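You operate a simulated robot arm through the tools that you are given. There is no shell and no other tool.

The job below is to be done with a simulated robot arm. You get a single attempt, and the scene is never put back.

## Task
Test the yellow-knob clamp with the white gauge and set it to 8 newtons with its black knob.
Fine: afterwards open the clamp and put the gauge back on the grey tray.

The check looks at the end state, three seconds after you hand in, the way a careful person would. Anything else that was tipped, shoved, dropped, spilled or broken makes it a failure.

## Robot
A 6-joint arm with a two-finger gripper, fixed in place. Base frame: the origin is on the floor under the middle of its stand, x ahead of it, y to its left, z up. Lengths are in mm, angles in rad, forces in N, time in s.
It reaches about 940 mm from its shoulder. Its first joint turns from -2.897 to 2.897 rad. Payload 2.54 kg.
Tool frame: the origin (TCP) lies between the finger pads and is the grasp point; the fingertips stand 30 mm ahead of it; z points along the fingers, y is the line along which they close. The gripper opens to 116 mm; its body begins 95 mm behind the TCP.
Orientation is that of the tool frame in the base frame, as a unit quaternion [x, y, z, w]. With the fingers straight down and closing along the base's y, the tool's x points along the base's -x, its y along +y and its z along -z.

## Interface
- The arm moves only by the tool apply_moves. Its arguments are lists of equal length, an entry for each row: "travel": the shift along the tool's x, y, z in units of 500 mm (1.0 is 500 mm), a list of three; "turn": the turn, a rotation vector about the tool's x, y, z in units of 90 degrees (1.0 is 90 degrees), a list of three; "grip": the closure in counts, from 0 (fully open) to 255 (shut). In form: {"travel": [[tx, ty, tz], ...], "turn": [[rx, ry, rz], ...], "grip": [grip, ...]}. A call has 1 to 20 rows; each row is the pose to reach, as a shift and turn from the pose commanded when the call began, along the tool's axes at that moment. A call with a number of a shift or a turn outside -1 to 1 is refused whole. Each row takes 0.2 s and may step no farther than 50 mm and 0.15 rad from the row before; otherwise, or with a gripper value out of range, the whole call is refused. A pose out of reach is approached as far as the arm can. The call stops where the force on the tool passes 40 N (or 10 N more than at its start, if that is more) or the arm is blocked; 0.2 s more then pass. Each finger travels about 72 mm/s and halts on what it meets, pressing with about 20 N; the grip force reading is that of the motor and also rises with nothing between the fingers. The clock runs only during rows and for 0.2 s after the last one: add rows that repeat a pose to give the fingers time. The reply holds the time, the measured pose of the TCP, the force on the tool along the base axes, the opening and the grip force, in the units named above and with some noise, with the torque about the TCP (base axes, N m) and any sound that the robot's microphone picked up.
- Cameras (640 x 400 px; columns grow to the right, rows downward): "scene" is fixed at [398.6, 501.4, 1464.1]; the picture's right is [0.98, -0.20, 0.00], its down [-0.19, -0.94, -0.29] and it looks along [0.06, 0.28, -0.96] (base axes); focal length 214 px, centre (320, 200). "wrist" rides on the gripper at [69, -15, -122] in the tool frame; the picture's right is [0.22, 0.98, 0.00], its down [-0.83, 0.18, -0.53] and it looks along [-0.52, 0.12, 0.85] (tool axes); focal length 251 px, centre (320, 200). There is no depth. A picture from a camera that has moved, and an enlarged one, comes with that camera's place and axes in the base frame and with its lens.
- camera(camera): a new picture of that camera. It takes no simulated time.
- enlarge(camera, box): a new picture of the part [left, top, right, bottom] of that camera's present view, enlarged. It takes no simulated time.
- close_job(): hands the job in; it is judged then, once.

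Places have to be worked out from the pictures, the camera data and where the tool is seen. Open the gripper and draw the arm clear of the work before you hand the job in, unless the task says otherwise.

The tools are called after "Request:" as a command line: name --argument value ..., lists and objects as JSON in quotes. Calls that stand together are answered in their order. apply_moves: Moves the arm, as the interface text tells. Its arguments: {"type":"object","properties":{"travel":{"type":"array"},"turn":{"type":"array"},"grip":{"type":"array"}},"required":["travel","turn","grip"]} The other tools are called the same way: camera (camera) takes a picture; enlarge (camera, box) takes an enlarged picture of a part of a camera's view; close_job () hands the job in.

At the start:

```text
clock: 0.0
position: [168.2, 400.7, 1257.8]
orientation: [0.0, 1.0, 0.0, -0.001]
contact_force: [-0.2, 1.0, 1.0]
torque: [-0.04, 0.0, -0.01]
opening: 116.1
grasp_force: 0.1
```

scene: 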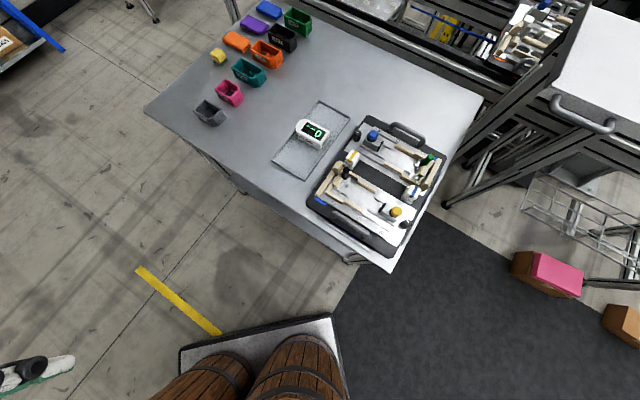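
wrist: 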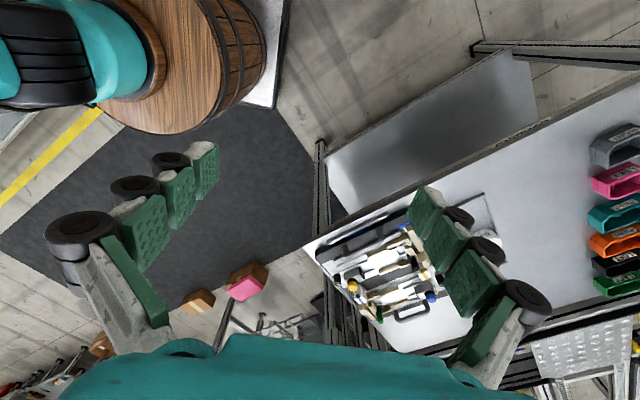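

I'll start by looking closely at the workbench area in the scene camera to identify the clamps, the gauge and the tray.

Request:
enlarge --camera "scene" --box '[300, 110, 460, 270]'

Request:
enlarge --camera "scene" --box '[260, 90, 360, 190]'

Request:
enlarge --camera "wrist" --box '[300, 180, 500, 340]'

```text
2.50 times, centred on (380, 190) of scene
camera zoom: at [398.6, 501.4, 1464.1], right [0.98, -0.2, 0.0], down [-0.19, -0.94, -0.29], along [0.06, 0.28, -0.96], focal length 536 px, centre (170, 225)
```

zoom: 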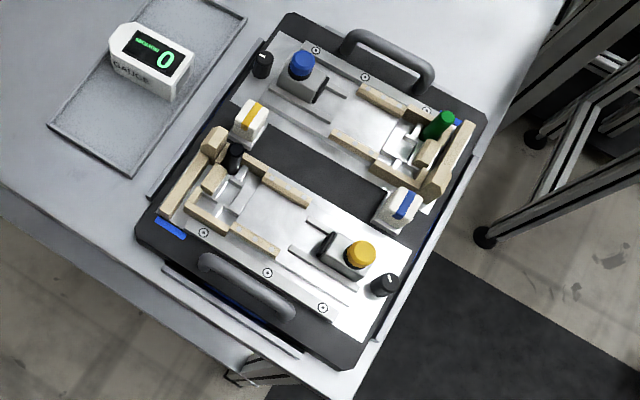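

```text
4.00 times, centred on (310, 140) of scene
camera zoom: at [398.6, 501.4, 1464.1], right [0.98, -0.2, 0.0], down [-0.19, -0.94, -0.29], along [0.06, 0.28, -0.96], focal length 858 px, centre (360, 440)
```

zoom: 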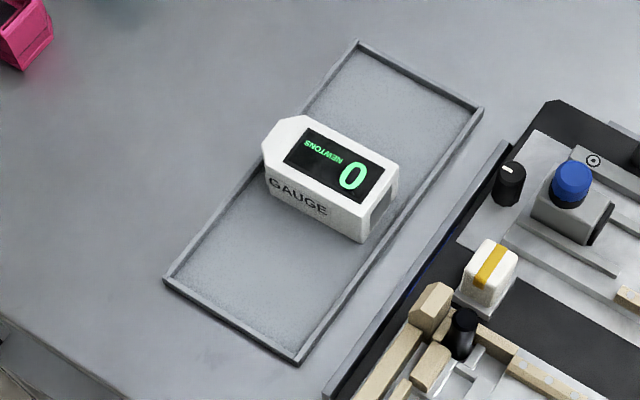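

```text
2.50 times, centred on (400, 260) of wrist
camera zoom: at [98.0, 384.9, 1379.1], right [-0.22, 0.98, 0.0], down [0.83, 0.18, 0.53], along [0.52, 0.12, -0.85], focal length 629 px, centre (120, 50)
```

zoom: 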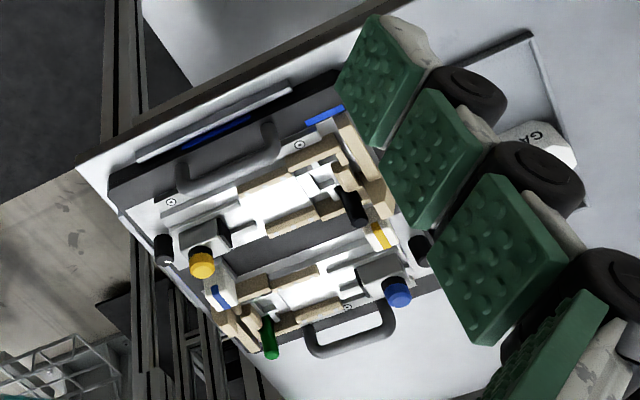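

The pictures show the yellow-knob clamp on the near side of a dark board, roughly along a line from (517,721) to (636,553), and the gauge on the grey tray near (450,870). I'll move the arm above the clamp for close wrist pictures, staying high at about z=1100.

Request:
apply_moves --travel '[[-0.0558, 0.0418, 0.0316], [-0.1116, 0.0836, 0.0632], [-0.1674, 0.1254, 0.0948], [-0.2232, 0.1672, 0.1264], [-0.279, 0.209, 0.158], [-0.3348, 0.2508, 0.1896], [-0.3906, 0.2926, 0.2212], [-0.4464, 0.3344, 0.2528], [-0.5022, 0.3762, 0.2844], [-0.558, 0.418, 0.316]]' --turn '[[0, 0, 0], [0, 0, 0], [0, 0, 0], [0, 0, 0], [0, 0, 0], [0, 0, 0], [0, 0, 0], [0, 0, 0], [0, 0, 0], [0, 0, 0]]' --grip '[0, 0, 0, 0, 0, 0, 0, 0, 0, 0]'

```text
clock: 2.2
position: [445.9, 608.6, 1101.0]
orientation: [-0.001, 1.0, 0.0, -0.001]
contact_force: [-1.6, -0.3, -0.7]
torque: [0.03, -0.05, 0.02]
opening: 116.1
grasp_force: 0.0
```

The arm arrived at about (446,609,1101). I'll take pictures from there.

Request:
camera --camera "wrist"

Request:
camera --camera "scene"

```text
taken
camera wrist: at [376.0, 593.3, 1221.3], right [-0.22, 0.98, 0.0], down [0.83, 0.18, 0.53], along [0.52, 0.12, -0.85], focal length 251 px, centre (320, 200)
```

wrist: 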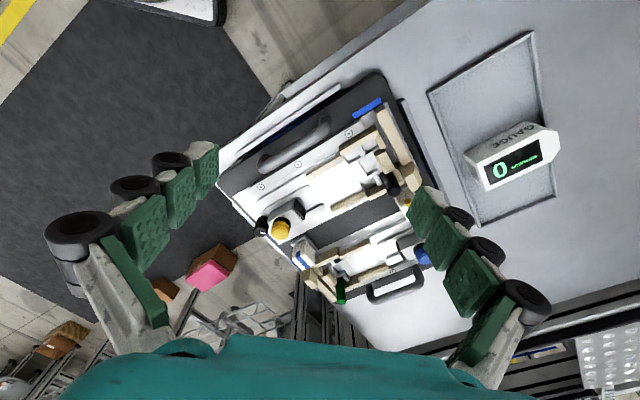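

```text
taken
```

scene: 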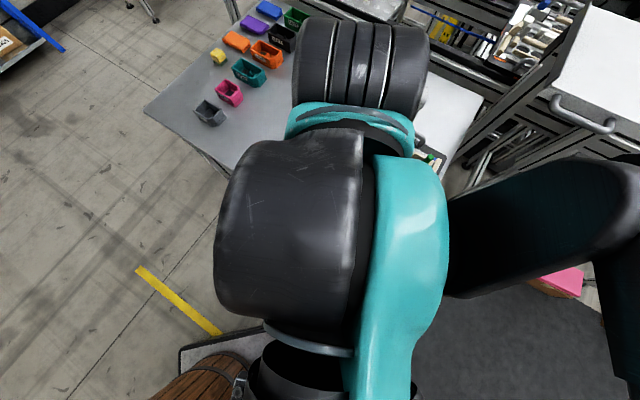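

The wrist view shows both clamps and the gauge well. I'll enlarge to study the yellow clamp's parts and the gauge.

Request:
enlarge --camera "wrist" --box '[210, 80, 450, 320]'

Request:
enlarge --camera "wrist" --box '[300, 80, 460, 240]'

Request:
enlarge --camera "wrist" --box '[420, 30, 580, 230]'

Request:
enlarge --camera "wrist" --box '[220, 140, 380, 320]'

```text
1.67 times, centred on (330, 200) of wrist
camera zoom: at [376.0, 593.3, 1221.3], right [-0.22, 0.98, 0.0], down [0.83, 0.18, 0.53], along [0.52, 0.12, -0.85], focal length 419 px, centre (303, 200)
```

zoom: 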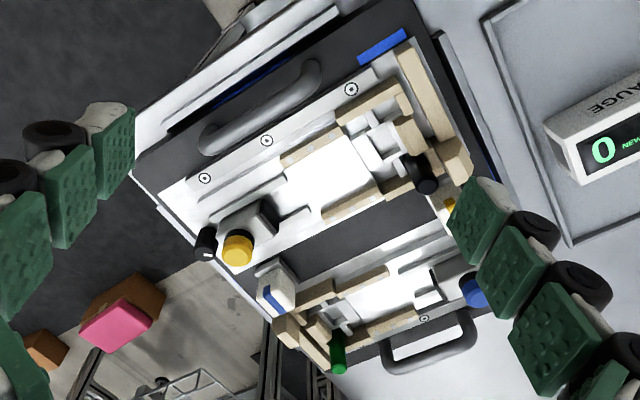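

```text
2.50 times, centred on (380, 160) of wrist
camera zoom: at [376.0, 593.3, 1221.3], right [-0.22, 0.98, 0.0], down [0.83, 0.18, 0.53], along [0.52, 0.12, -0.85], focal length 629 px, centre (170, 300)
```

zoom: 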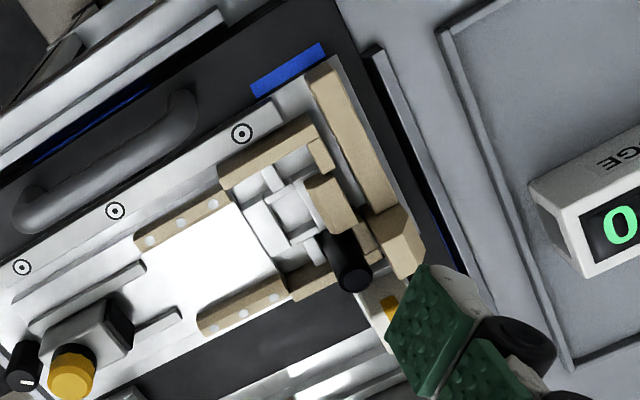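

```text
2.00 times, centred on (500, 130) of wrist
camera zoom: at [376.0, 593.3, 1221.3], right [-0.22, 0.98, 0.0], down [0.83, 0.18, 0.53], along [0.52, 0.12, -0.85], focal length 503 px, centre (-40, 340)
```

zoom: 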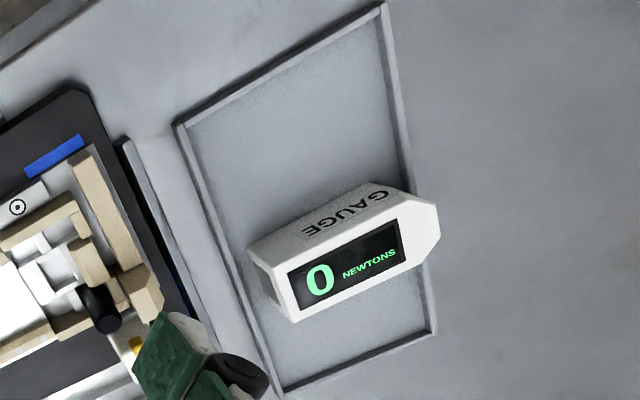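

```text
2.22 times, centred on (300, 230) of wrist
camera zoom: at [376.0, 593.3, 1221.3], right [-0.22, 0.98, 0.0], down [0.83, 0.18, 0.53], along [0.52, 0.12, -0.85], focal length 559 px, centre (364, 133)
```

zoom: 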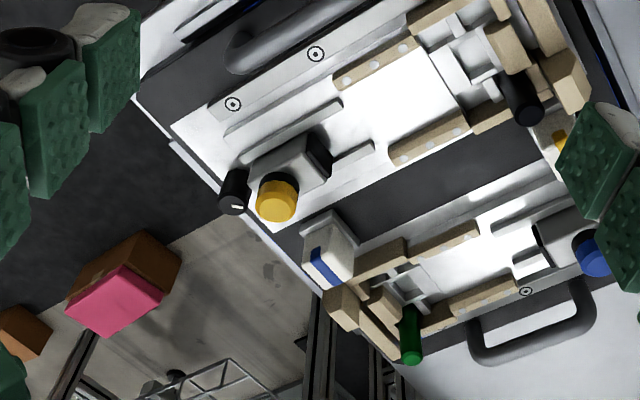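

The clamp seems to have a sliding block with the yellow knob, a pointer knob (black) at its end, and a tan jaw/lever assembly with a black handle on the other end. I'll go closer to the jaw end to see how it works.

Request:
apply_moves --travel '[[-0.002, 0.045, 0.055], [-0.004, 0.09, 0.11], [-0.006, 0.135, 0.165], [-0.008, 0.182, 0.222], [-0.008, 0.182, 0.222]]' --turn '[[0, 0, 0], [0, 0, 0], [0, 0, 0], [0, 0, 0], [0, 0, 0]]' --grip '[0, 0, 0, 0, 0]'

Request:
camera --camera "wrist"

```text
clock: 3.4
position: [449.4, 700.7, 987.5]
orientation: [-0.001, 1.0, 0.0, -0.001]
contact_force: [-0.6, -0.6, -0.1]
torque: [0.02, -0.01, 0.03]
opening: 116.1
grasp_force: 0.0
```

```text
taken
camera wrist: at [380.5, 685.2, 1108.4], right [-0.22, 0.98, 0.0], down [0.83, 0.18, 0.53], along [0.52, 0.12, -0.85], focal length 251 px, centre (320, 200)
```

wrist: 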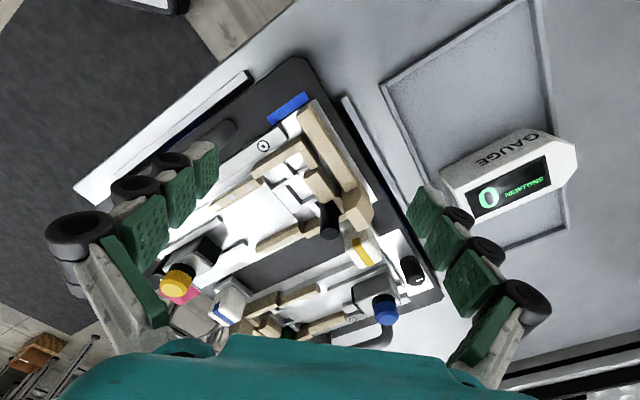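

Enlarging the jaw end of the yellow clamp.

Request:
enlarge --camera "wrist" --box '[240, 100, 400, 260]'

Request:
enlarge --camera "wrist" --box '[150, 180, 350, 340]'

Request:
enlarge --camera "wrist" --box '[260, 140, 360, 240]'

Request:
enlarge --camera "wrist" --box '[330, 220, 450, 360]'

```text
2.50 times, centred on (320, 180) of wrist
camera zoom: at [380.5, 685.2, 1108.4], right [-0.22, 0.98, 0.0], down [0.83, 0.18, 0.53], along [0.52, 0.12, -0.85], focal length 629 px, centre (320, 250)
```

zoom: 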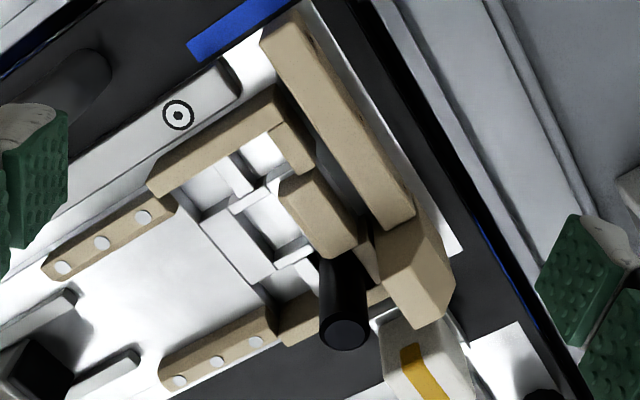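

```text
2.50 times, centred on (250, 260) of wrist
camera zoom: at [380.5, 685.2, 1108.4], right [-0.22, 0.98, 0.0], down [0.83, 0.18, 0.53], along [0.52, 0.12, -0.85], focal length 629 px, centre (495, 50)
```

zoom: 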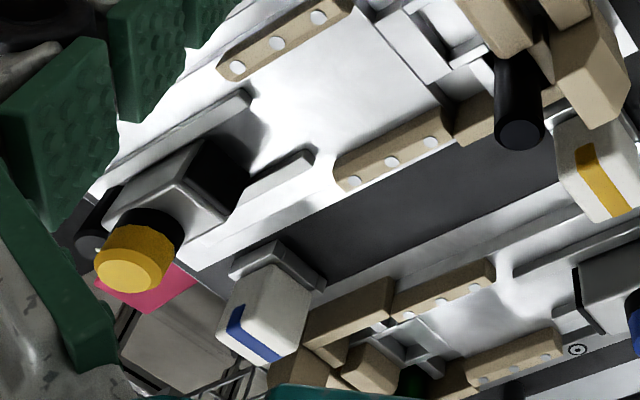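

```text
4.00 times, centred on (310, 190) of wrist
camera zoom: at [380.5, 685.2, 1108.4], right [-0.22, 0.98, 0.0], down [0.83, 0.18, 0.53], along [0.52, 0.12, -0.85], focal length 1006 px, centre (360, 240)
```

zoom: 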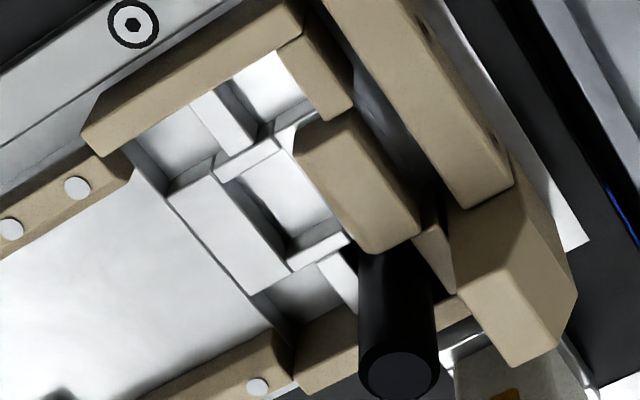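

```text
2.86 times, centred on (390, 290) of wrist
camera zoom: at [380.5, 685.2, 1108.4], right [-0.22, 0.98, 0.0], down [0.83, 0.18, 0.53], along [0.52, 0.12, -0.85], focal length 718 px, centre (120, -57)
```

zoom: 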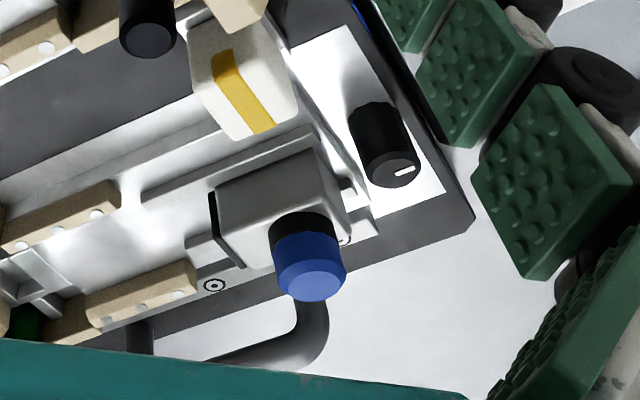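

I see the moving grey block (yellow knob), the tan guide rails and the jaw frame with a black post. I'll rotate the tool about 55° so it lines up with the clamp axis and look from the jaw side.

Request:
apply_moves --travel '[[-0.012, 0.006, -0.01], [-0.024, 0.012, -0.02], [-0.036, 0.018, -0.025], [-0.048, 0.024, -0.025], [-0.06, 0.03, -0.025], [-0.072, 0.036, -0.025], [-0.086, 0.04, -0.025], [-0.086, 0.04, -0.025]]' --turn '[[0, 0, 0.087], [0, 0, 0.174], [0, 0, 0.261], [0, 0, 0.348], [0, 0, 0.435], [0, 0, 0.522], [0, 0, 0.608], [0, 0, 0.608]]' --grip '[0, 0, 0, 0, 0, 0, 0, 0]'

Request:
camera --camera "wrist"

```text
clock: 5.2
position: [492.7, 721.0, 1001.4]
orientation: [0.46, 0.888, 0.0, -0.001]
contact_force: [-0.1, 0.0, 0.6]
torque: [0.04, -0.02, 0.01]
opening: 115.8
grasp_force: 0.1
```

```text
taken
camera wrist: at [439.9, 768.5, 1123.2], right [0.67, 0.74, 0.0], down [0.63, -0.57, 0.53], along [0.39, -0.36, -0.85], focal length 251 px, centre (320, 200)
```

wrist: 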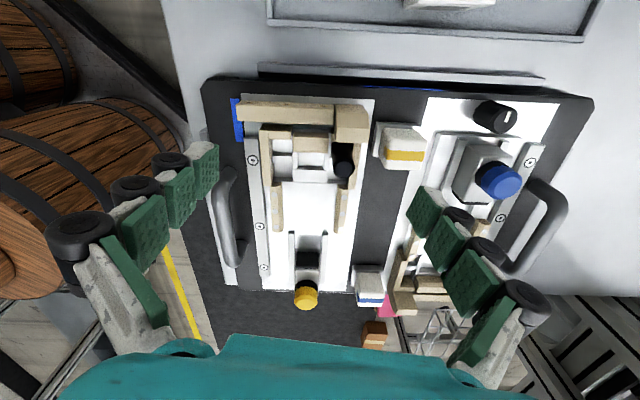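

Now the view is well aligned with the clamp. I'll enlarge the clamp parts.

Request:
enlarge --camera "wrist" --box '[220, 80, 400, 200]'

Request:
enlarge --camera "wrist" --box '[220, 190, 400, 320]'

Request:
enlarge --camera "wrist" --box '[370, 80, 560, 320]'

```text
3.33 times, centred on (310, 140) of wrist
camera zoom: at [439.9, 768.5, 1123.2], right [0.67, 0.74, 0.0], down [0.63, -0.57, 0.53], along [0.39, -0.36, -0.85], focal length 838 px, centre (353, 400)
```

zoom: 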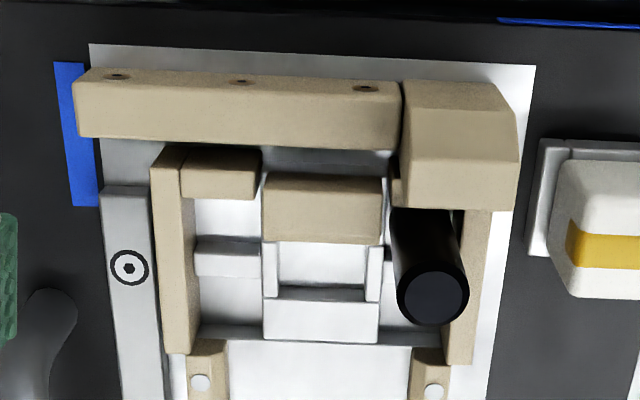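

```text
3.08 times, centred on (310, 255) of wrist
camera zoom: at [439.9, 768.5, 1123.2], right [0.67, 0.74, 0.0], down [0.63, -0.57, 0.53], along [0.39, -0.36, -0.85], focal length 774 px, centre (351, 31)
```

zoom: 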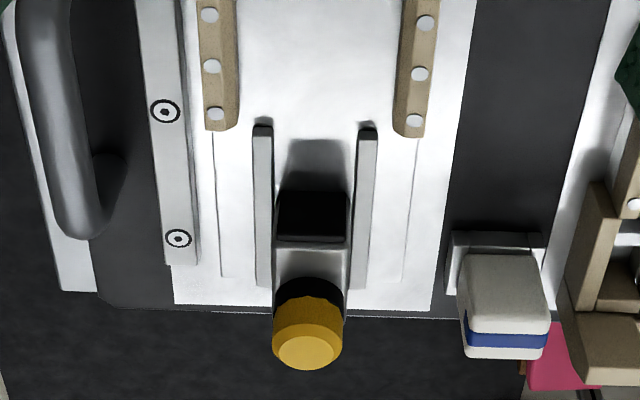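

```text
1.67 times, centred on (465, 200) of wrist
camera zoom: at [439.9, 768.5, 1123.2], right [0.67, 0.74, 0.0], down [0.63, -0.57, 0.53], along [0.39, -0.36, -0.85], focal length 419 px, centre (78, 200)
```

zoom: 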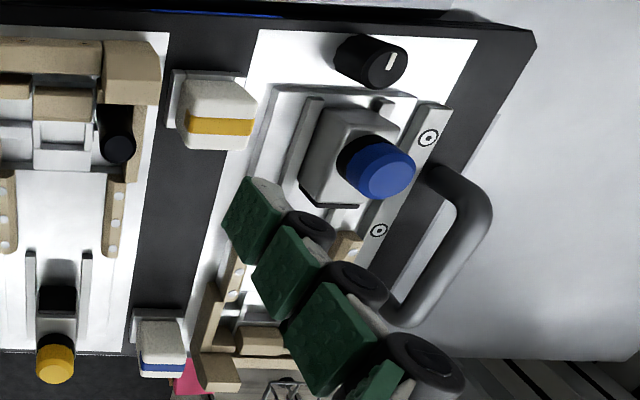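

The post top triangulates to about (517,725,938), the strip top is at z≈891, and the clamp axis runs at about -45° in the base. I'll now view it from the outer long side (camera looking along +v) to see the profile and both black parts.

Request:
apply_moves --travel '[[-0.0372, -0.0181, -0.02], [-0.0745, -0.0363, -0.04], [-0.1117, -0.0544, -0.056], [-0.1489, -0.0726, -0.056], [-0.1861, -0.0907, -0.056], [-0.2234, -0.1089, -0.056], [-0.2606, -0.127, -0.056]]' --turn '[[0, 0, -0.0857], [0, 0, -0.1714], [0, 0, -0.2571], [0, 0, -0.3429], [0, 0, -0.4286], [0, 0, -0.5143], [0, 0, -0.6]]' --grip '[0, 0, 0, 0, 0, 0, 0]'

Request:
apply_moves --travel '[[0, 0, 0], [0, 0, 0], [0, 0, 0], [0, 0, 0], [0, 0, 0], [0, 0, 0], [0, 0, 0]]' --turn '[[0, 0, -0.0847], [0, 0, -0.1693], [0, 0, -0.254], [0, 0, -0.3387], [0, 0, -0.4233], [0, 0, -0.508], [0, 0, -0.508]]' --grip '[0, 0, 0, 0, 0, 0, 0]'

Request:
camera --camera "wrist"

```text
clock: 6.8
position: [517.5, 577.9, 1028.1]
orientation: [0.005, 1.0, -0.001, -0.001]
contact_force: [-0.5, -0.3, 0.1]
torque: [0.0, -0.01, 0.0]
opening: 116.0
grasp_force: 0.1
```

```text
clock: 8.4
position: [517.0, 577.0, 1029.1]
orientation: [-0.384, 0.923, 0.001, 0.0]
contact_force: [0.0, 0.1, 0.1]
torque: [-0.01, 0.01, 0.02]
opening: 116.2
grasp_force: 0.1
```

```text
taken
camera wrist: at [478.3, 517.6, 1149.9], right [-0.84, 0.54, 0.0], down [0.45, 0.71, 0.53], along [0.29, 0.45, -0.85], focal length 251 px, centre (320, 200)
```

wrist: 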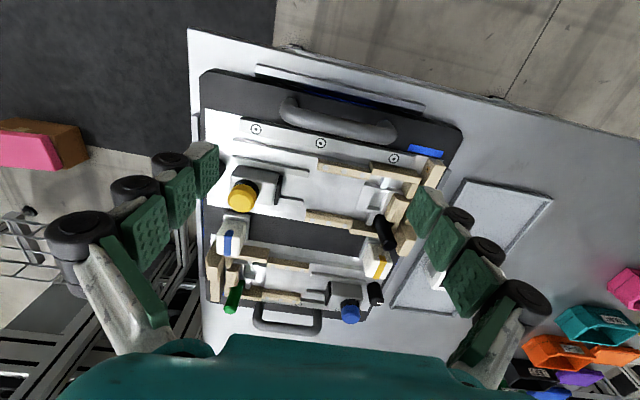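

This view (image upside-down relative to the world) shows the length of the clamp. I'll enlarge each end.

Request:
enlarge --camera "wrist" --box '[200, 110, 330, 240]'

Request:
enlarge --camera "wrist" --box '[300, 130, 440, 270]'

Request:
enlarge --camera "wrist" --box '[200, 220, 400, 340]'

```text
3.08 times, centred on (265, 175) of wrist
camera zoom: at [478.3, 517.6, 1149.9], right [-0.84, 0.54, 0.0], down [0.45, 0.71, 0.53], along [0.29, 0.45, -0.85], focal length 774 px, centre (489, 277)
```

zoom: 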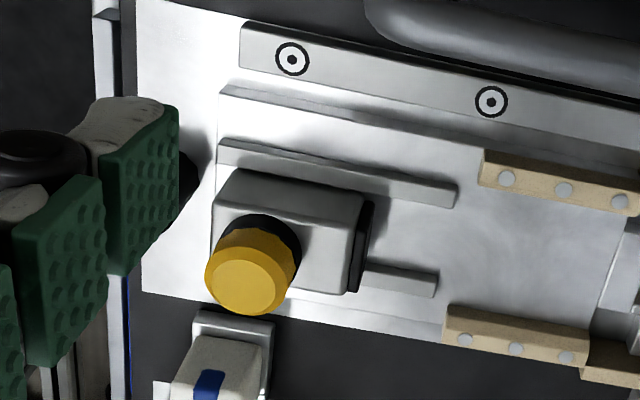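

```text
2.86 times, centred on (370, 200) of wrist
camera zoom: at [478.3, 517.6, 1149.9], right [-0.84, 0.54, 0.0], down [0.45, 0.71, 0.53], along [0.29, 0.45, -0.85], focal length 718 px, centre (177, 200)
```

zoom: 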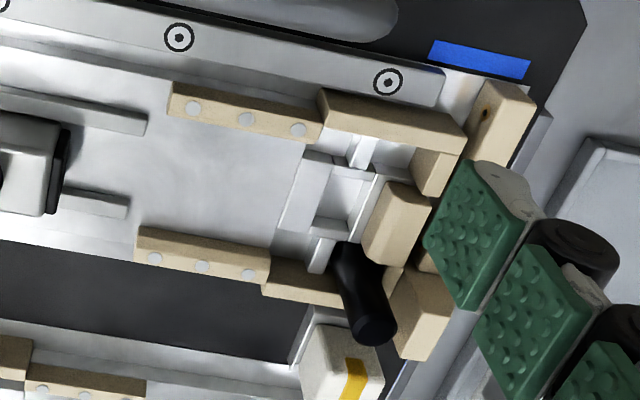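

```text
3.20 times, centred on (300, 280) of wrist
camera zoom: at [478.3, 517.6, 1149.9], right [-0.84, 0.54, 0.0], down [0.45, 0.71, 0.53], along [0.29, 0.45, -0.85], focal length 805 px, centre (384, -56)
```

zoom: 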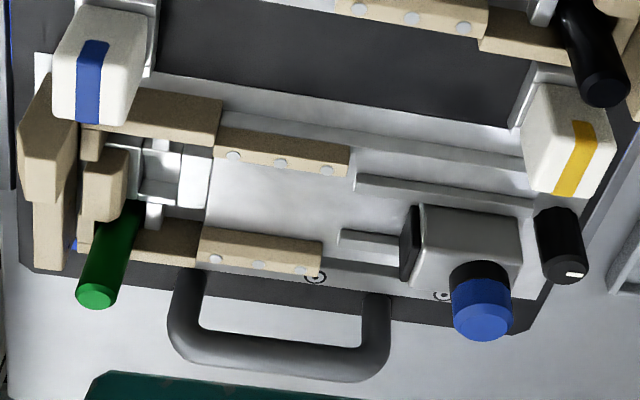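

I'll zoom in much harder on the jaw end, the yellow block and the corresponding parts of the blue clamp.

Request:
enlarge --camera "wrist" --box '[355, 160, 425, 204]'

Request:
enlarge --camera "wrist" --box '[355, 195, 425, 260]'

Request:
enlarge --camera "wrist" --box '[200, 235, 280, 320]'

Request:
enlarge --camera "wrist" --box '[320, 240, 400, 330]'

```text
9.09 times, centred on (390, 182) of wrist
camera zoom: at [478.3, 517.6, 1149.9], right [-0.84, 0.54, 0.0], down [0.45, 0.71, 0.53], along [0.29, 0.45, -0.85], focal length 2286 px, centre (-316, 364)
```

zoom: 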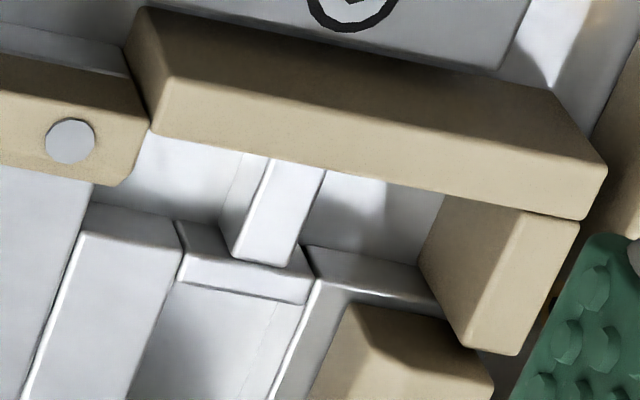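

```text
6.15 times, centred on (390, 228) of wrist
camera zoom: at [478.3, 517.6, 1149.9], right [-0.84, 0.54, 0.0], down [0.45, 0.71, 0.53], along [0.29, 0.45, -0.85], focal length 1547 px, centre (-111, 31)
```

zoom: 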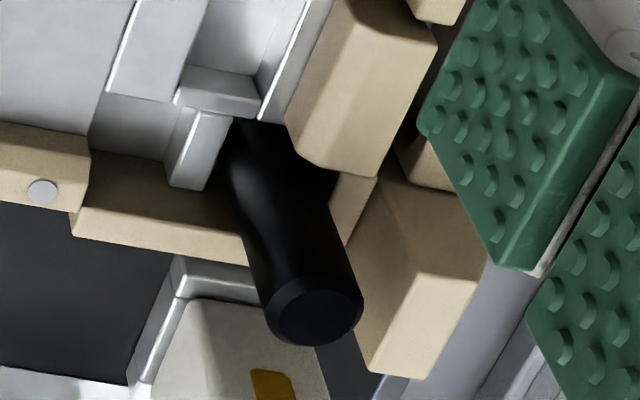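

```text
4.71 times, centred on (240, 278) of wrist
camera zoom: at [478.3, 517.6, 1149.9], right [-0.84, 0.54, 0.0], down [0.45, 0.71, 0.53], along [0.29, 0.45, -0.85], focal length 1183 px, centre (696, -165)
```

zoom: 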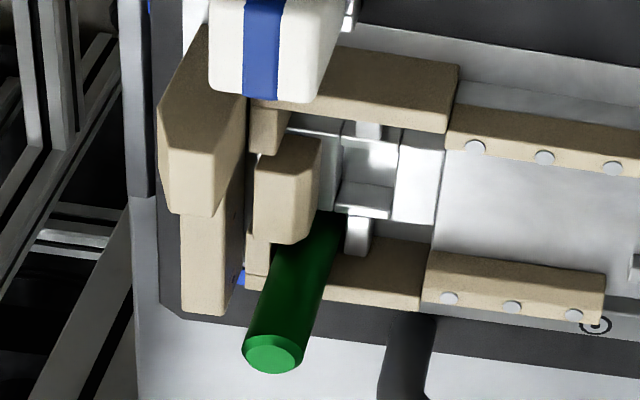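

```text
4.44 times, centred on (360, 285) of wrist
camera zoom: at [478.3, 517.6, 1149.9], right [-0.84, 0.54, 0.0], down [0.45, 0.71, 0.53], along [0.29, 0.45, -0.85], focal length 1118 px, centre (142, -178)
```

zoom: 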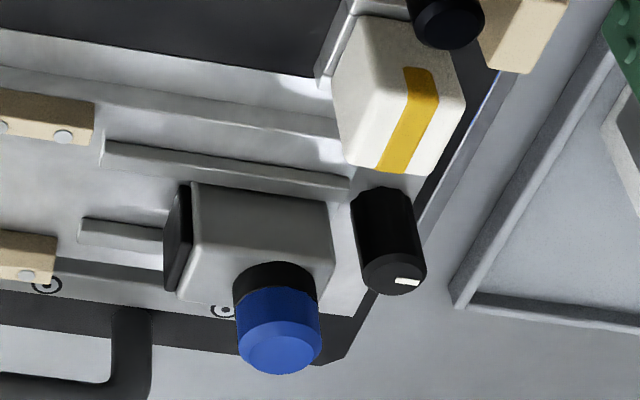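

The blue clamp seems to be a 180°-rotated copy, but its (green) post stands on the outer side while the yellow clamp's black post is on the inner side. I'll shift to see the pointer knob at the yellow end without the finger in the way.

Request:
apply_moves --travel '[[0.007, -0.08, 0.0], [0.015, -0.16, 0.0], [0.022, -0.239, 0.0], [0.022, -0.239, 0.0]]' --turn '[[0, 0, 0], [0, 0, 0], [0, 0, 0], [0, 0, 0]]' --grip '[0, 0, 0, 0]'

Request:
camera --camera "wrist"

Request:
camera --camera "scene"

```text
clock: 9.4
position: [593.6, 484.5, 1026.3]
orientation: [-0.383, 0.924, 0.001, 0.0]
contact_force: [-0.1, 0.0, 0.2]
torque: [0.01, 0.01, 0.0]
opening: 116.0
grasp_force: 0.0
```

```text
taken
camera wrist: at [555.8, 425.6, 1148.1], right [-0.84, 0.54, 0.0], down [0.46, 0.71, 0.53], along [0.29, 0.45, -0.85], focal length 251 px, centre (320, 200)
```

wrist: 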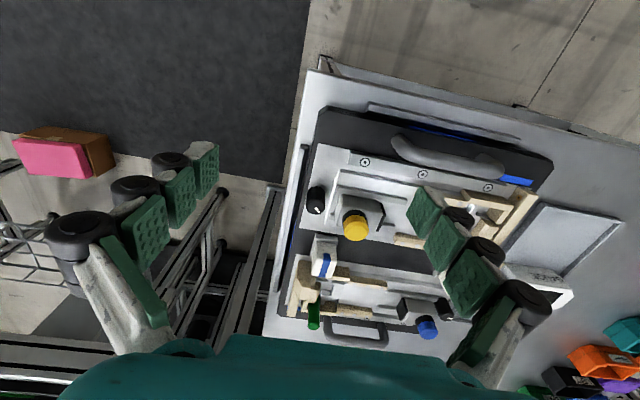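

```text
taken
```

scene: 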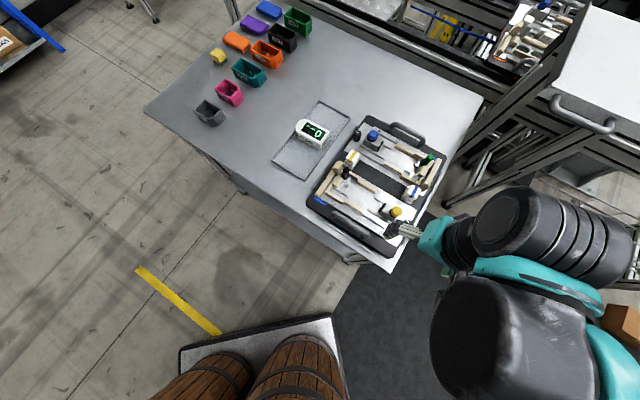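

The pointer knob and the yellow block are visible now. Enlarging both, and the scene view at high zoom for a second line of sight.

Request:
enlarge --camera "wrist" --box '[290, 140, 430, 260]'

Request:
enlarge --camera "wrist" --box '[300, 170, 340, 225]'

Request:
enlarge --camera "scene" --box '[310, 140, 390, 210]'

Request:
enlarge --camera "scene" --box '[350, 180, 430, 250]'

Request:
enlarge --camera "scene" --box '[340, 115, 450, 210]'

```text
3.33 times, centred on (360, 200) of wrist
camera zoom: at [555.8, 425.6, 1148.1], right [-0.84, 0.54, 0.0], down [0.46, 0.71, 0.53], along [0.29, 0.45, -0.85], focal length 838 px, centre (187, 200)
```

zoom: 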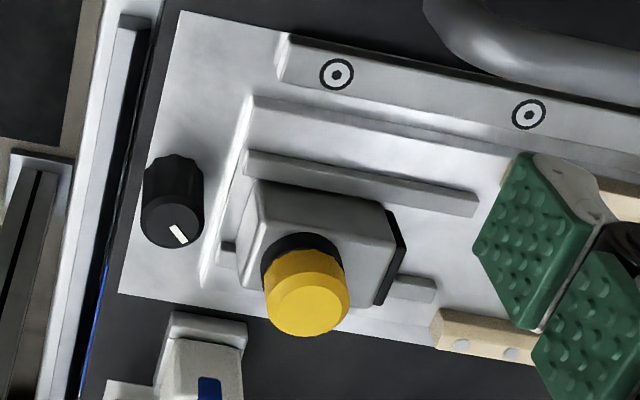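

```text
7.27 times, centred on (320, 198) of wrist
camera zoom: at [555.8, 425.6, 1148.1], right [-0.84, 0.54, 0.0], down [0.46, 0.71, 0.53], along [0.29, 0.45, -0.85], focal length 1829 px, centre (320, 218)
```

zoom: 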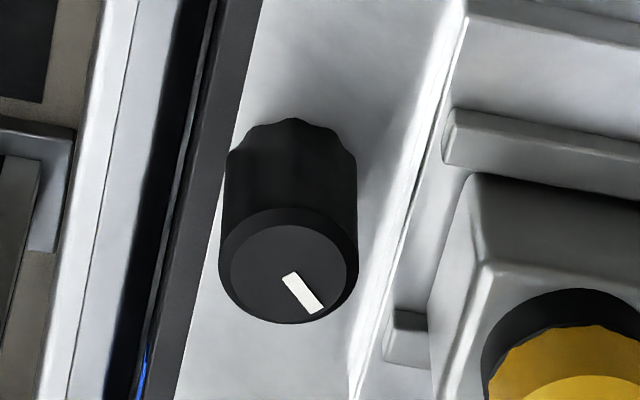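

```text
5.71 times, centred on (350, 175) of scene
camera zoom: at [398.6, 501.4, 1464.1], right [0.98, -0.2, 0.0], down [-0.19, -0.94, -0.29], along [0.06, 0.28, -0.96], focal length 1226 px, centre (149, 343)
```

zoom: 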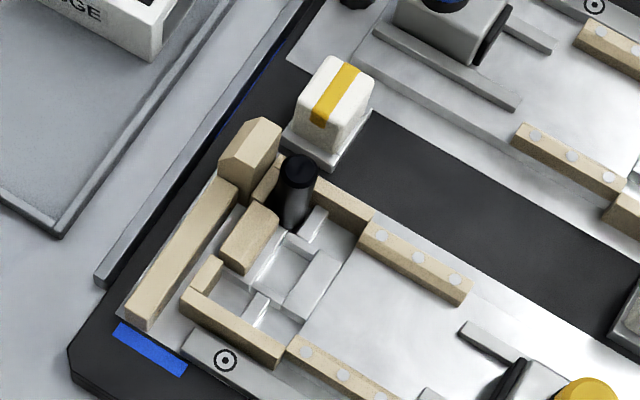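

```text
5.71 times, centred on (390, 215) of scene
camera zoom: at [398.6, 501.4, 1464.1], right [0.98, -0.2, 0.0], down [-0.19, -0.94, -0.29], along [0.06, 0.28, -0.96], focal length 1226 px, centre (-80, 114)
```

zoom: 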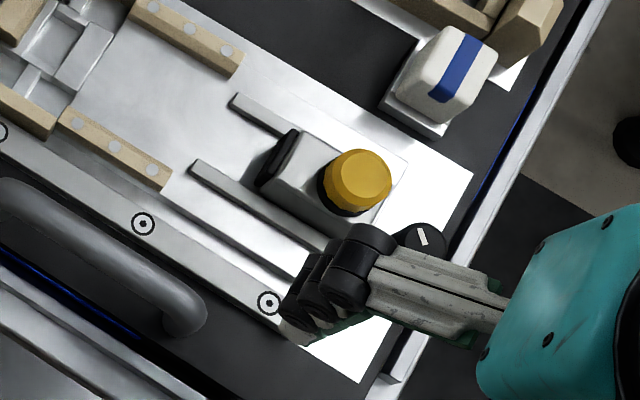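

```text
4.21 times, centred on (395, 162) of scene
camera zoom: at [398.6, 501.4, 1464.1], right [0.98, -0.2, 0.0], down [-0.19, -0.94, -0.29], along [0.06, 0.28, -0.96], focal length 903 px, centre (4, 358)
```

zoom: 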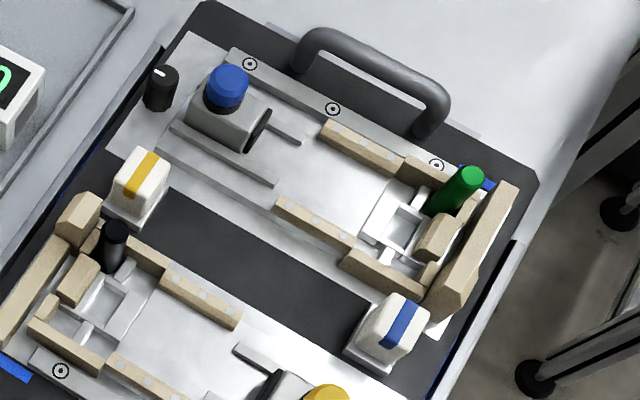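

The pictures now show clearly: a block with the yellow knob and dark pad between two guide rails, a black pointer knob behind it, and a sprung carriage in a tan frame with a black post. I'll tilt the tool for a low side view of the clamp to see how it is constructed.

Request:
apply_moves --travel '[[0.02, 0.047, 0.0], [0.04, 0.094, 0.02], [0.06, 0.141, 0.05], [0.08, 0.188, 0.09], [0.0998, 0.235, 0.132], [0.0998, 0.235, 0.132]]' --turn '[[0, -0.078, 0], [0, -0.156, 0], [0, -0.234, 0], [0, -0.312, 0], [0, -0.389, 0], [0, -0.389, 0]]' --grip '[0, 0, 0, 0, 0, 0]'

Request:
camera --camera "wrist"

```text
clock: 10.8
position: [475.5, 535.5, 961.9]
orientation: [-0.365, 0.881, 0.116, 0.279]
contact_force: [-0.1, 0.1, 0.1]
torque: [0.02, 0.02, 0.01]
opening: 116.1
grasp_force: 0.1
```

```text
taken
camera wrist: at [396.0, 434.4, 1022.0], right [-0.82, 0.57, -0.12], down [0.13, 0.39, 0.91], along [0.56, 0.73, -0.39], focal length 251 px, centre (320, 200)
```

wrist: 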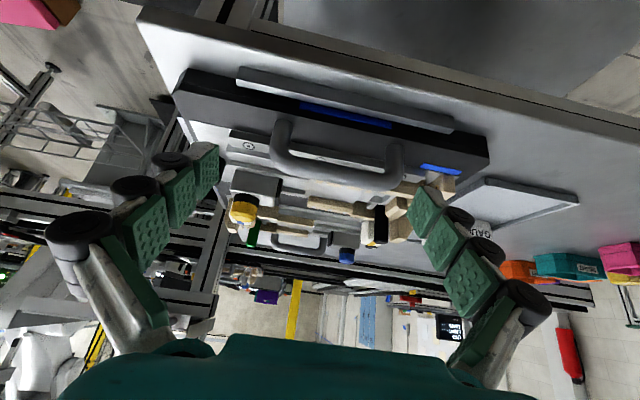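

This is a low, upside-down side view. Enlarging the block and the jaw end.

Request:
enlarge --camera "wrist" --box '[210, 130, 330, 260]'

Request:
enlarge --camera "wrist" --box '[320, 150, 430, 260]'

Request:
enlarge --camera "wrist" --box '[450, 160, 600, 260]'

```text
3.08 times, centred on (270, 195) of wrist
camera zoom: at [396.0, 434.4, 1022.0], right [-0.82, 0.57, -0.12], down [0.13, 0.39, 0.91], along [0.56, 0.73, -0.39], focal length 774 px, centre (474, 215)
```

zoom: 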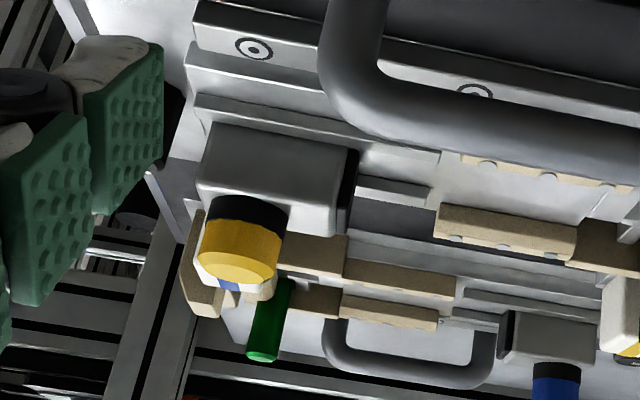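

```text
3.64 times, centred on (375, 205) of wrist
camera zoom: at [396.0, 434.4, 1022.0], right [-0.82, 0.57, -0.12], down [0.13, 0.39, 0.91], along [0.56, 0.73, -0.39], focal length 914 px, centre (120, 182)
```

zoom: 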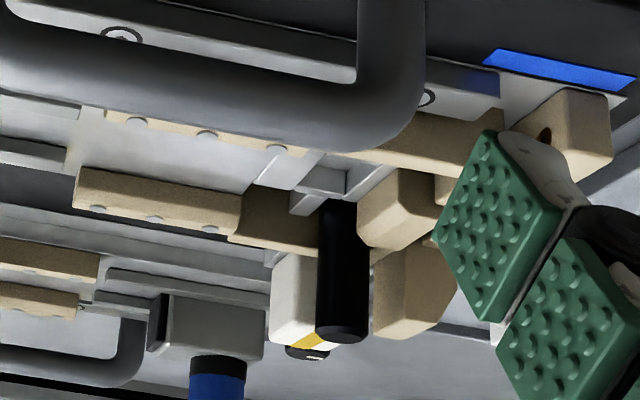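

```text
4.00 times, centred on (525, 210) of wrist
camera zoom: at [396.0, 434.4, 1022.0], right [-0.82, 0.57, -0.12], down [0.13, 0.39, 0.91], along [0.56, 0.73, -0.39], focal length 1006 px, centre (-500, 160)
```

zoom: 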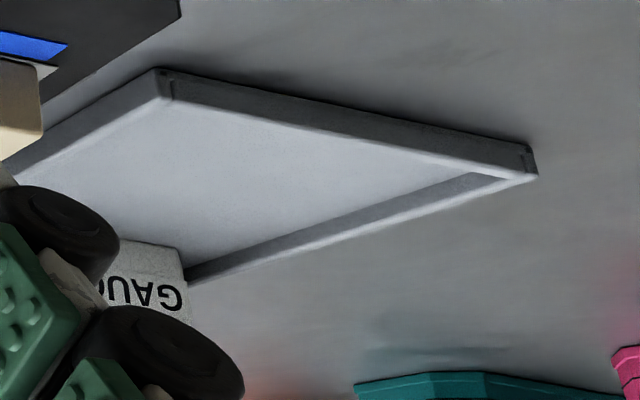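

The posts are vertical and the yellow knob's top triangulates to about (615,588,946); the gap between the carriage front and pad is roughly 92–97 mm. Next I'll untilt, rise and go look at the gauge from nearer.

Request:
apply_moves --travel '[[-0.05, 0.05, -0.03], [-0.1, 0.12, -0.04], [-0.15, 0.2, -0.05], [-0.2, 0.27, -0.056], [-0.24, 0.33, -0.056], [-0.262, 0.396, -0.056], [-0.262, 0.396, -0.056]]' --turn '[[0, 0.065, 0], [0, 0.13, 0], [0, 0.195, 0], [0, 0.26, 0], [0, 0.325, 0], [0, 0.389, 0], [0, 0.389, 0]]' --grip '[0, 0, 0, 0, 0, 0, 0]'

Request:
camera --camera "wrist"

```text
clock: 12.4
position: [398.9, 738.1, 1062.0]
orientation: [-0.383, 0.924, 0.001, -0.001]
contact_force: [-0.5, -0.8, 0.5]
torque: [0.03, 0.0, 0.02]
opening: 115.8
grasp_force: 0.1
```

```text
taken
camera wrist: at [359.9, 677.9, 1183.0], right [-0.84, 0.54, 0.0], down [0.46, 0.71, 0.53], along [0.29, 0.45, -0.85], focal length 251 px, centre (320, 200)
```

wrist: 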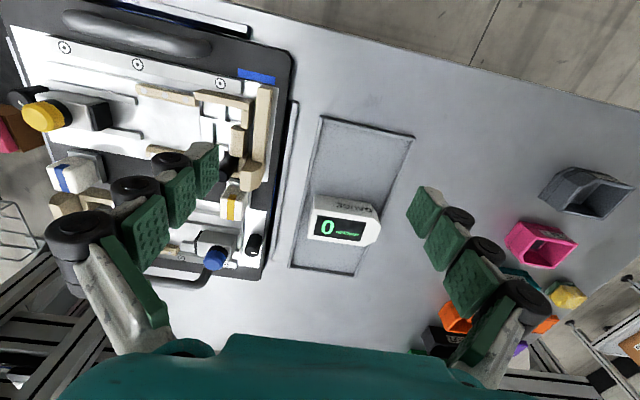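

Good view of the gauge on the tray. I'll enlarge it in both cameras to triangulate its corners.

Request:
enlarge --camera "wrist" --box '[280, 110, 420, 280]'

Request:
enlarge --camera "wrist" --box '[300, 185, 390, 250]'

Request:
camera --camera "scene"

```text
2.35 times, centred on (350, 195) of wrist
camera zoom: at [359.9, 677.9, 1183.0], right [-0.84, 0.54, 0.0], down [0.46, 0.71, 0.53], along [0.29, 0.45, -0.85], focal length 592 px, centre (249, 212)
```

zoom: 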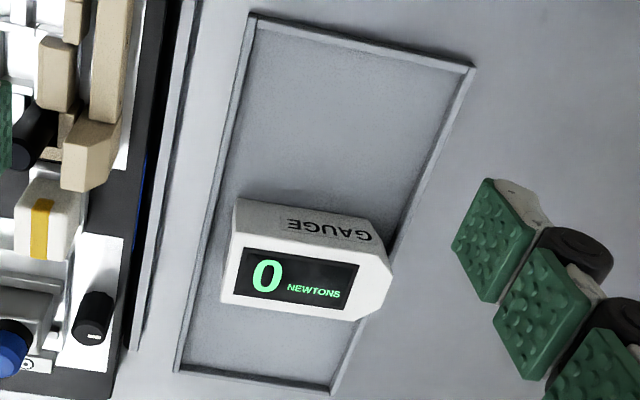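

```text
6.15 times, centred on (345, 218) of wrist
camera zoom: at [359.9, 677.9, 1183.0], right [-0.84, 0.54, 0.0], down [0.46, 0.71, 0.53], along [0.29, 0.45, -0.85], focal length 1547 px, centre (166, 92)
```

zoom: 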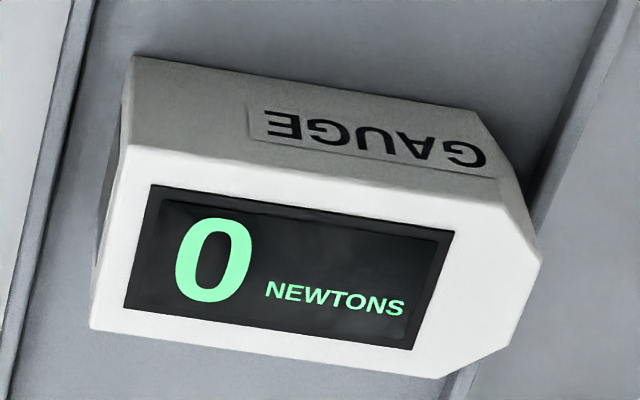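

```text
taken
```

scene: 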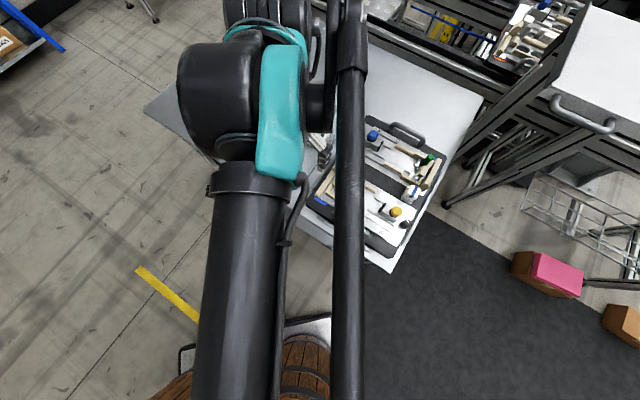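

From this view (assuming a top height ≈905) the gauge is about 98 mm long, 52 mm wide, 38 mm tall, with axis near -43°. I need better metrology, so I'll shift sideways for a second line of sight on the gauge.

Request:
apply_moves --travel '[[0.0, 0.08, 0.0], [0.0, 0.16, 0.0], [0.0, 0.24, 0.0], [0.0, 0.24, 0.0]]' --turn '[[0, 0, 0], [0, 0, 0], [0, 0, 0], [0, 0, 0]]' --grip '[0, 0, 0, 0]'

Request:
enlarge --camera "wrist" --box '[160, 120, 360, 280]'

Request:
camera --camera "scene"

```text
clock: 13.4
position: [319.0, 807.3, 1057.8]
orientation: [-0.383, 0.924, 0.001, 0.0]
contact_force: [0.5, -0.1, 0.1]
torque: [0.0, 0.0, 0.0]
opening: 116.4
grasp_force: 0.1
out of reach, approached as far as the arm can: row 3, 4
```

```text
2.50 times, centred on (260, 200) of wrist
camera zoom: at [280.8, 747.6, 1180.0], right [-0.84, 0.54, 0.0], down [0.46, 0.71, 0.53], along [0.29, 0.45, -0.85], focal length 629 px, centre (470, 200)
```

zoom: 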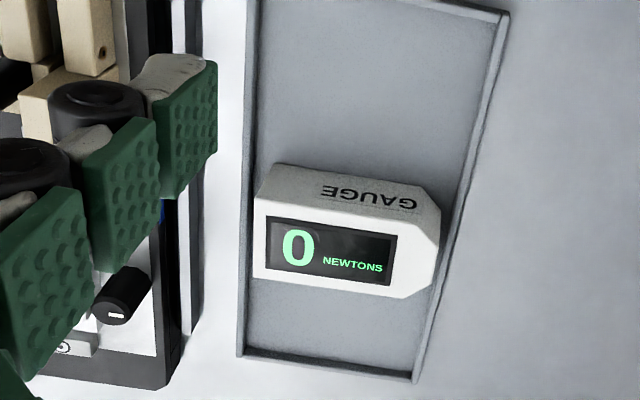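

```text
taken
```

scene: 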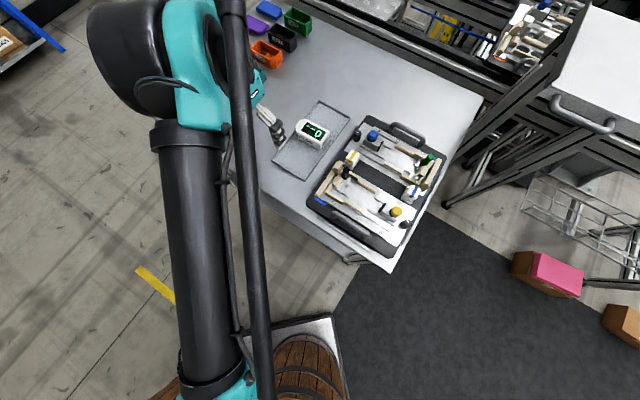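

The second view puts the gauge centre at about (457,883) with top z≈900, i.e. beyond vertical-tool reach (limit shows about 870–915 mm). The scene camera is unobstructed now, so I'll take high-zoom pictures for accurate relative measurements.

Request:
enlarge --camera "scene" --box '[265, 90, 355, 185]'

Request:
enlarge --camera "scene" --box '[295, 115, 335, 150]'

Request:
enlarge --camera "scene" --box '[325, 155, 375, 210]'

Request:
enlarge --camera "scene" --box '[370, 185, 420, 240]'

Request:
enlarge --camera "scene" --box '[340, 165, 400, 225]'

```text
4.21 times, centred on (310, 138) of scene
camera zoom: at [398.6, 501.4, 1464.1], right [0.98, -0.2, 0.0], down [-0.19, -0.94, -0.29], along [0.06, 0.28, -0.96], focal length 903 px, centre (362, 463)
```

zoom: 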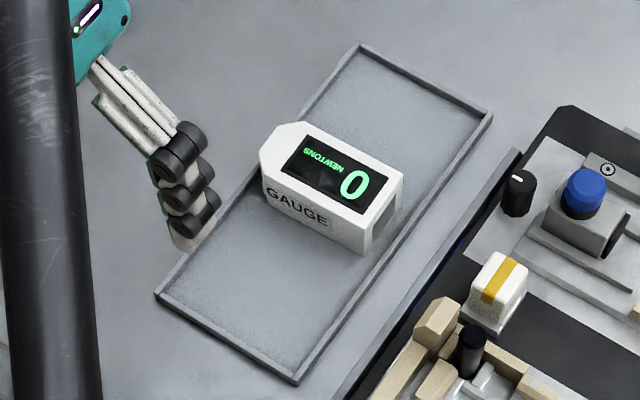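

```text
11.43 times, centred on (315, 132) of scene
camera zoom: at [398.6, 501.4, 1464.1], right [0.98, -0.2, 0.0], down [-0.19, -0.94, -0.29], along [0.06, 0.28, -0.96], focal length 2451 px, centre (377, 971)
```

zoom: 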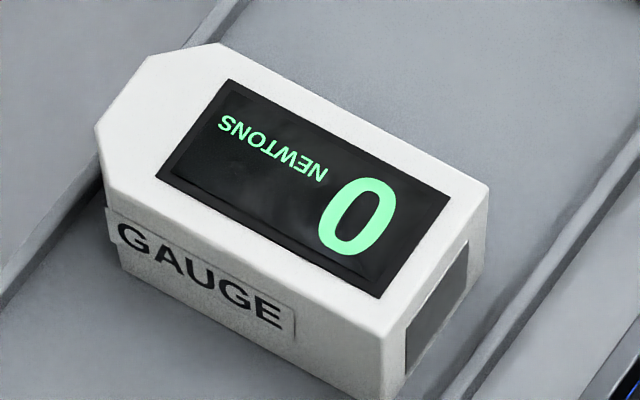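

```text
7.27 times, centred on (350, 182) of scene
camera zoom: at [398.6, 501.4, 1464.1], right [0.98, -0.2, 0.0], down [-0.19, -0.94, -0.29], along [0.06, 0.28, -0.96], focal length 1560 px, centre (102, 327)
```

zoom: 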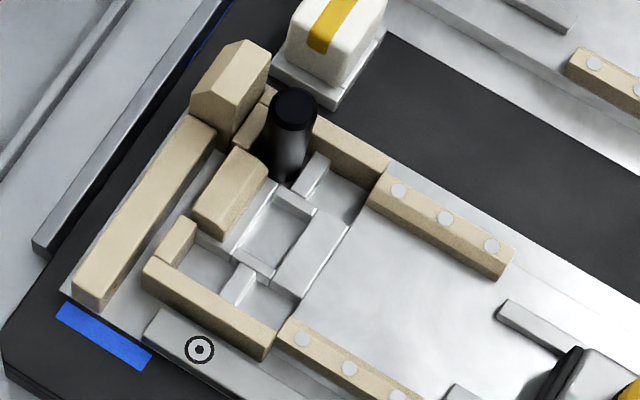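

```text
7.27 times, centred on (395, 212) of scene
camera zoom: at [398.6, 501.4, 1464.1], right [0.98, -0.2, 0.0], down [-0.19, -0.94, -0.29], along [0.06, 0.28, -0.96], focal length 1560 px, centre (-226, 109)
```

zoom: 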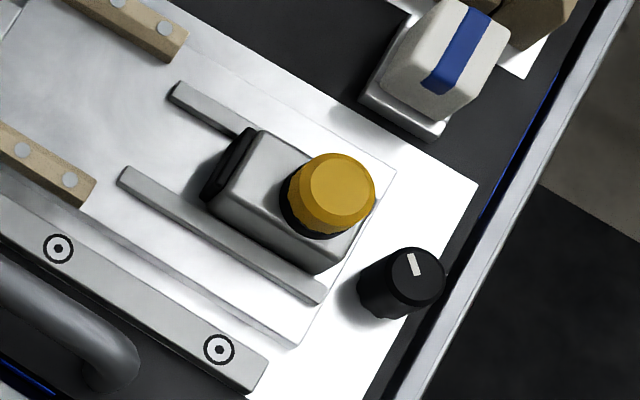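

```text
6.67 times, centred on (370, 195) of scene
camera zoom: at [398.6, 501.4, 1464.1], right [0.98, -0.2, 0.0], down [-0.19, -0.94, -0.29], along [0.06, 0.28, -0.96], focal length 1430 px, centre (-13, 233)
```

zoom: 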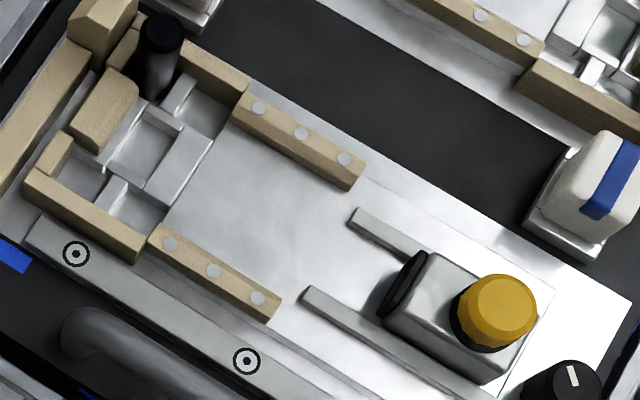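

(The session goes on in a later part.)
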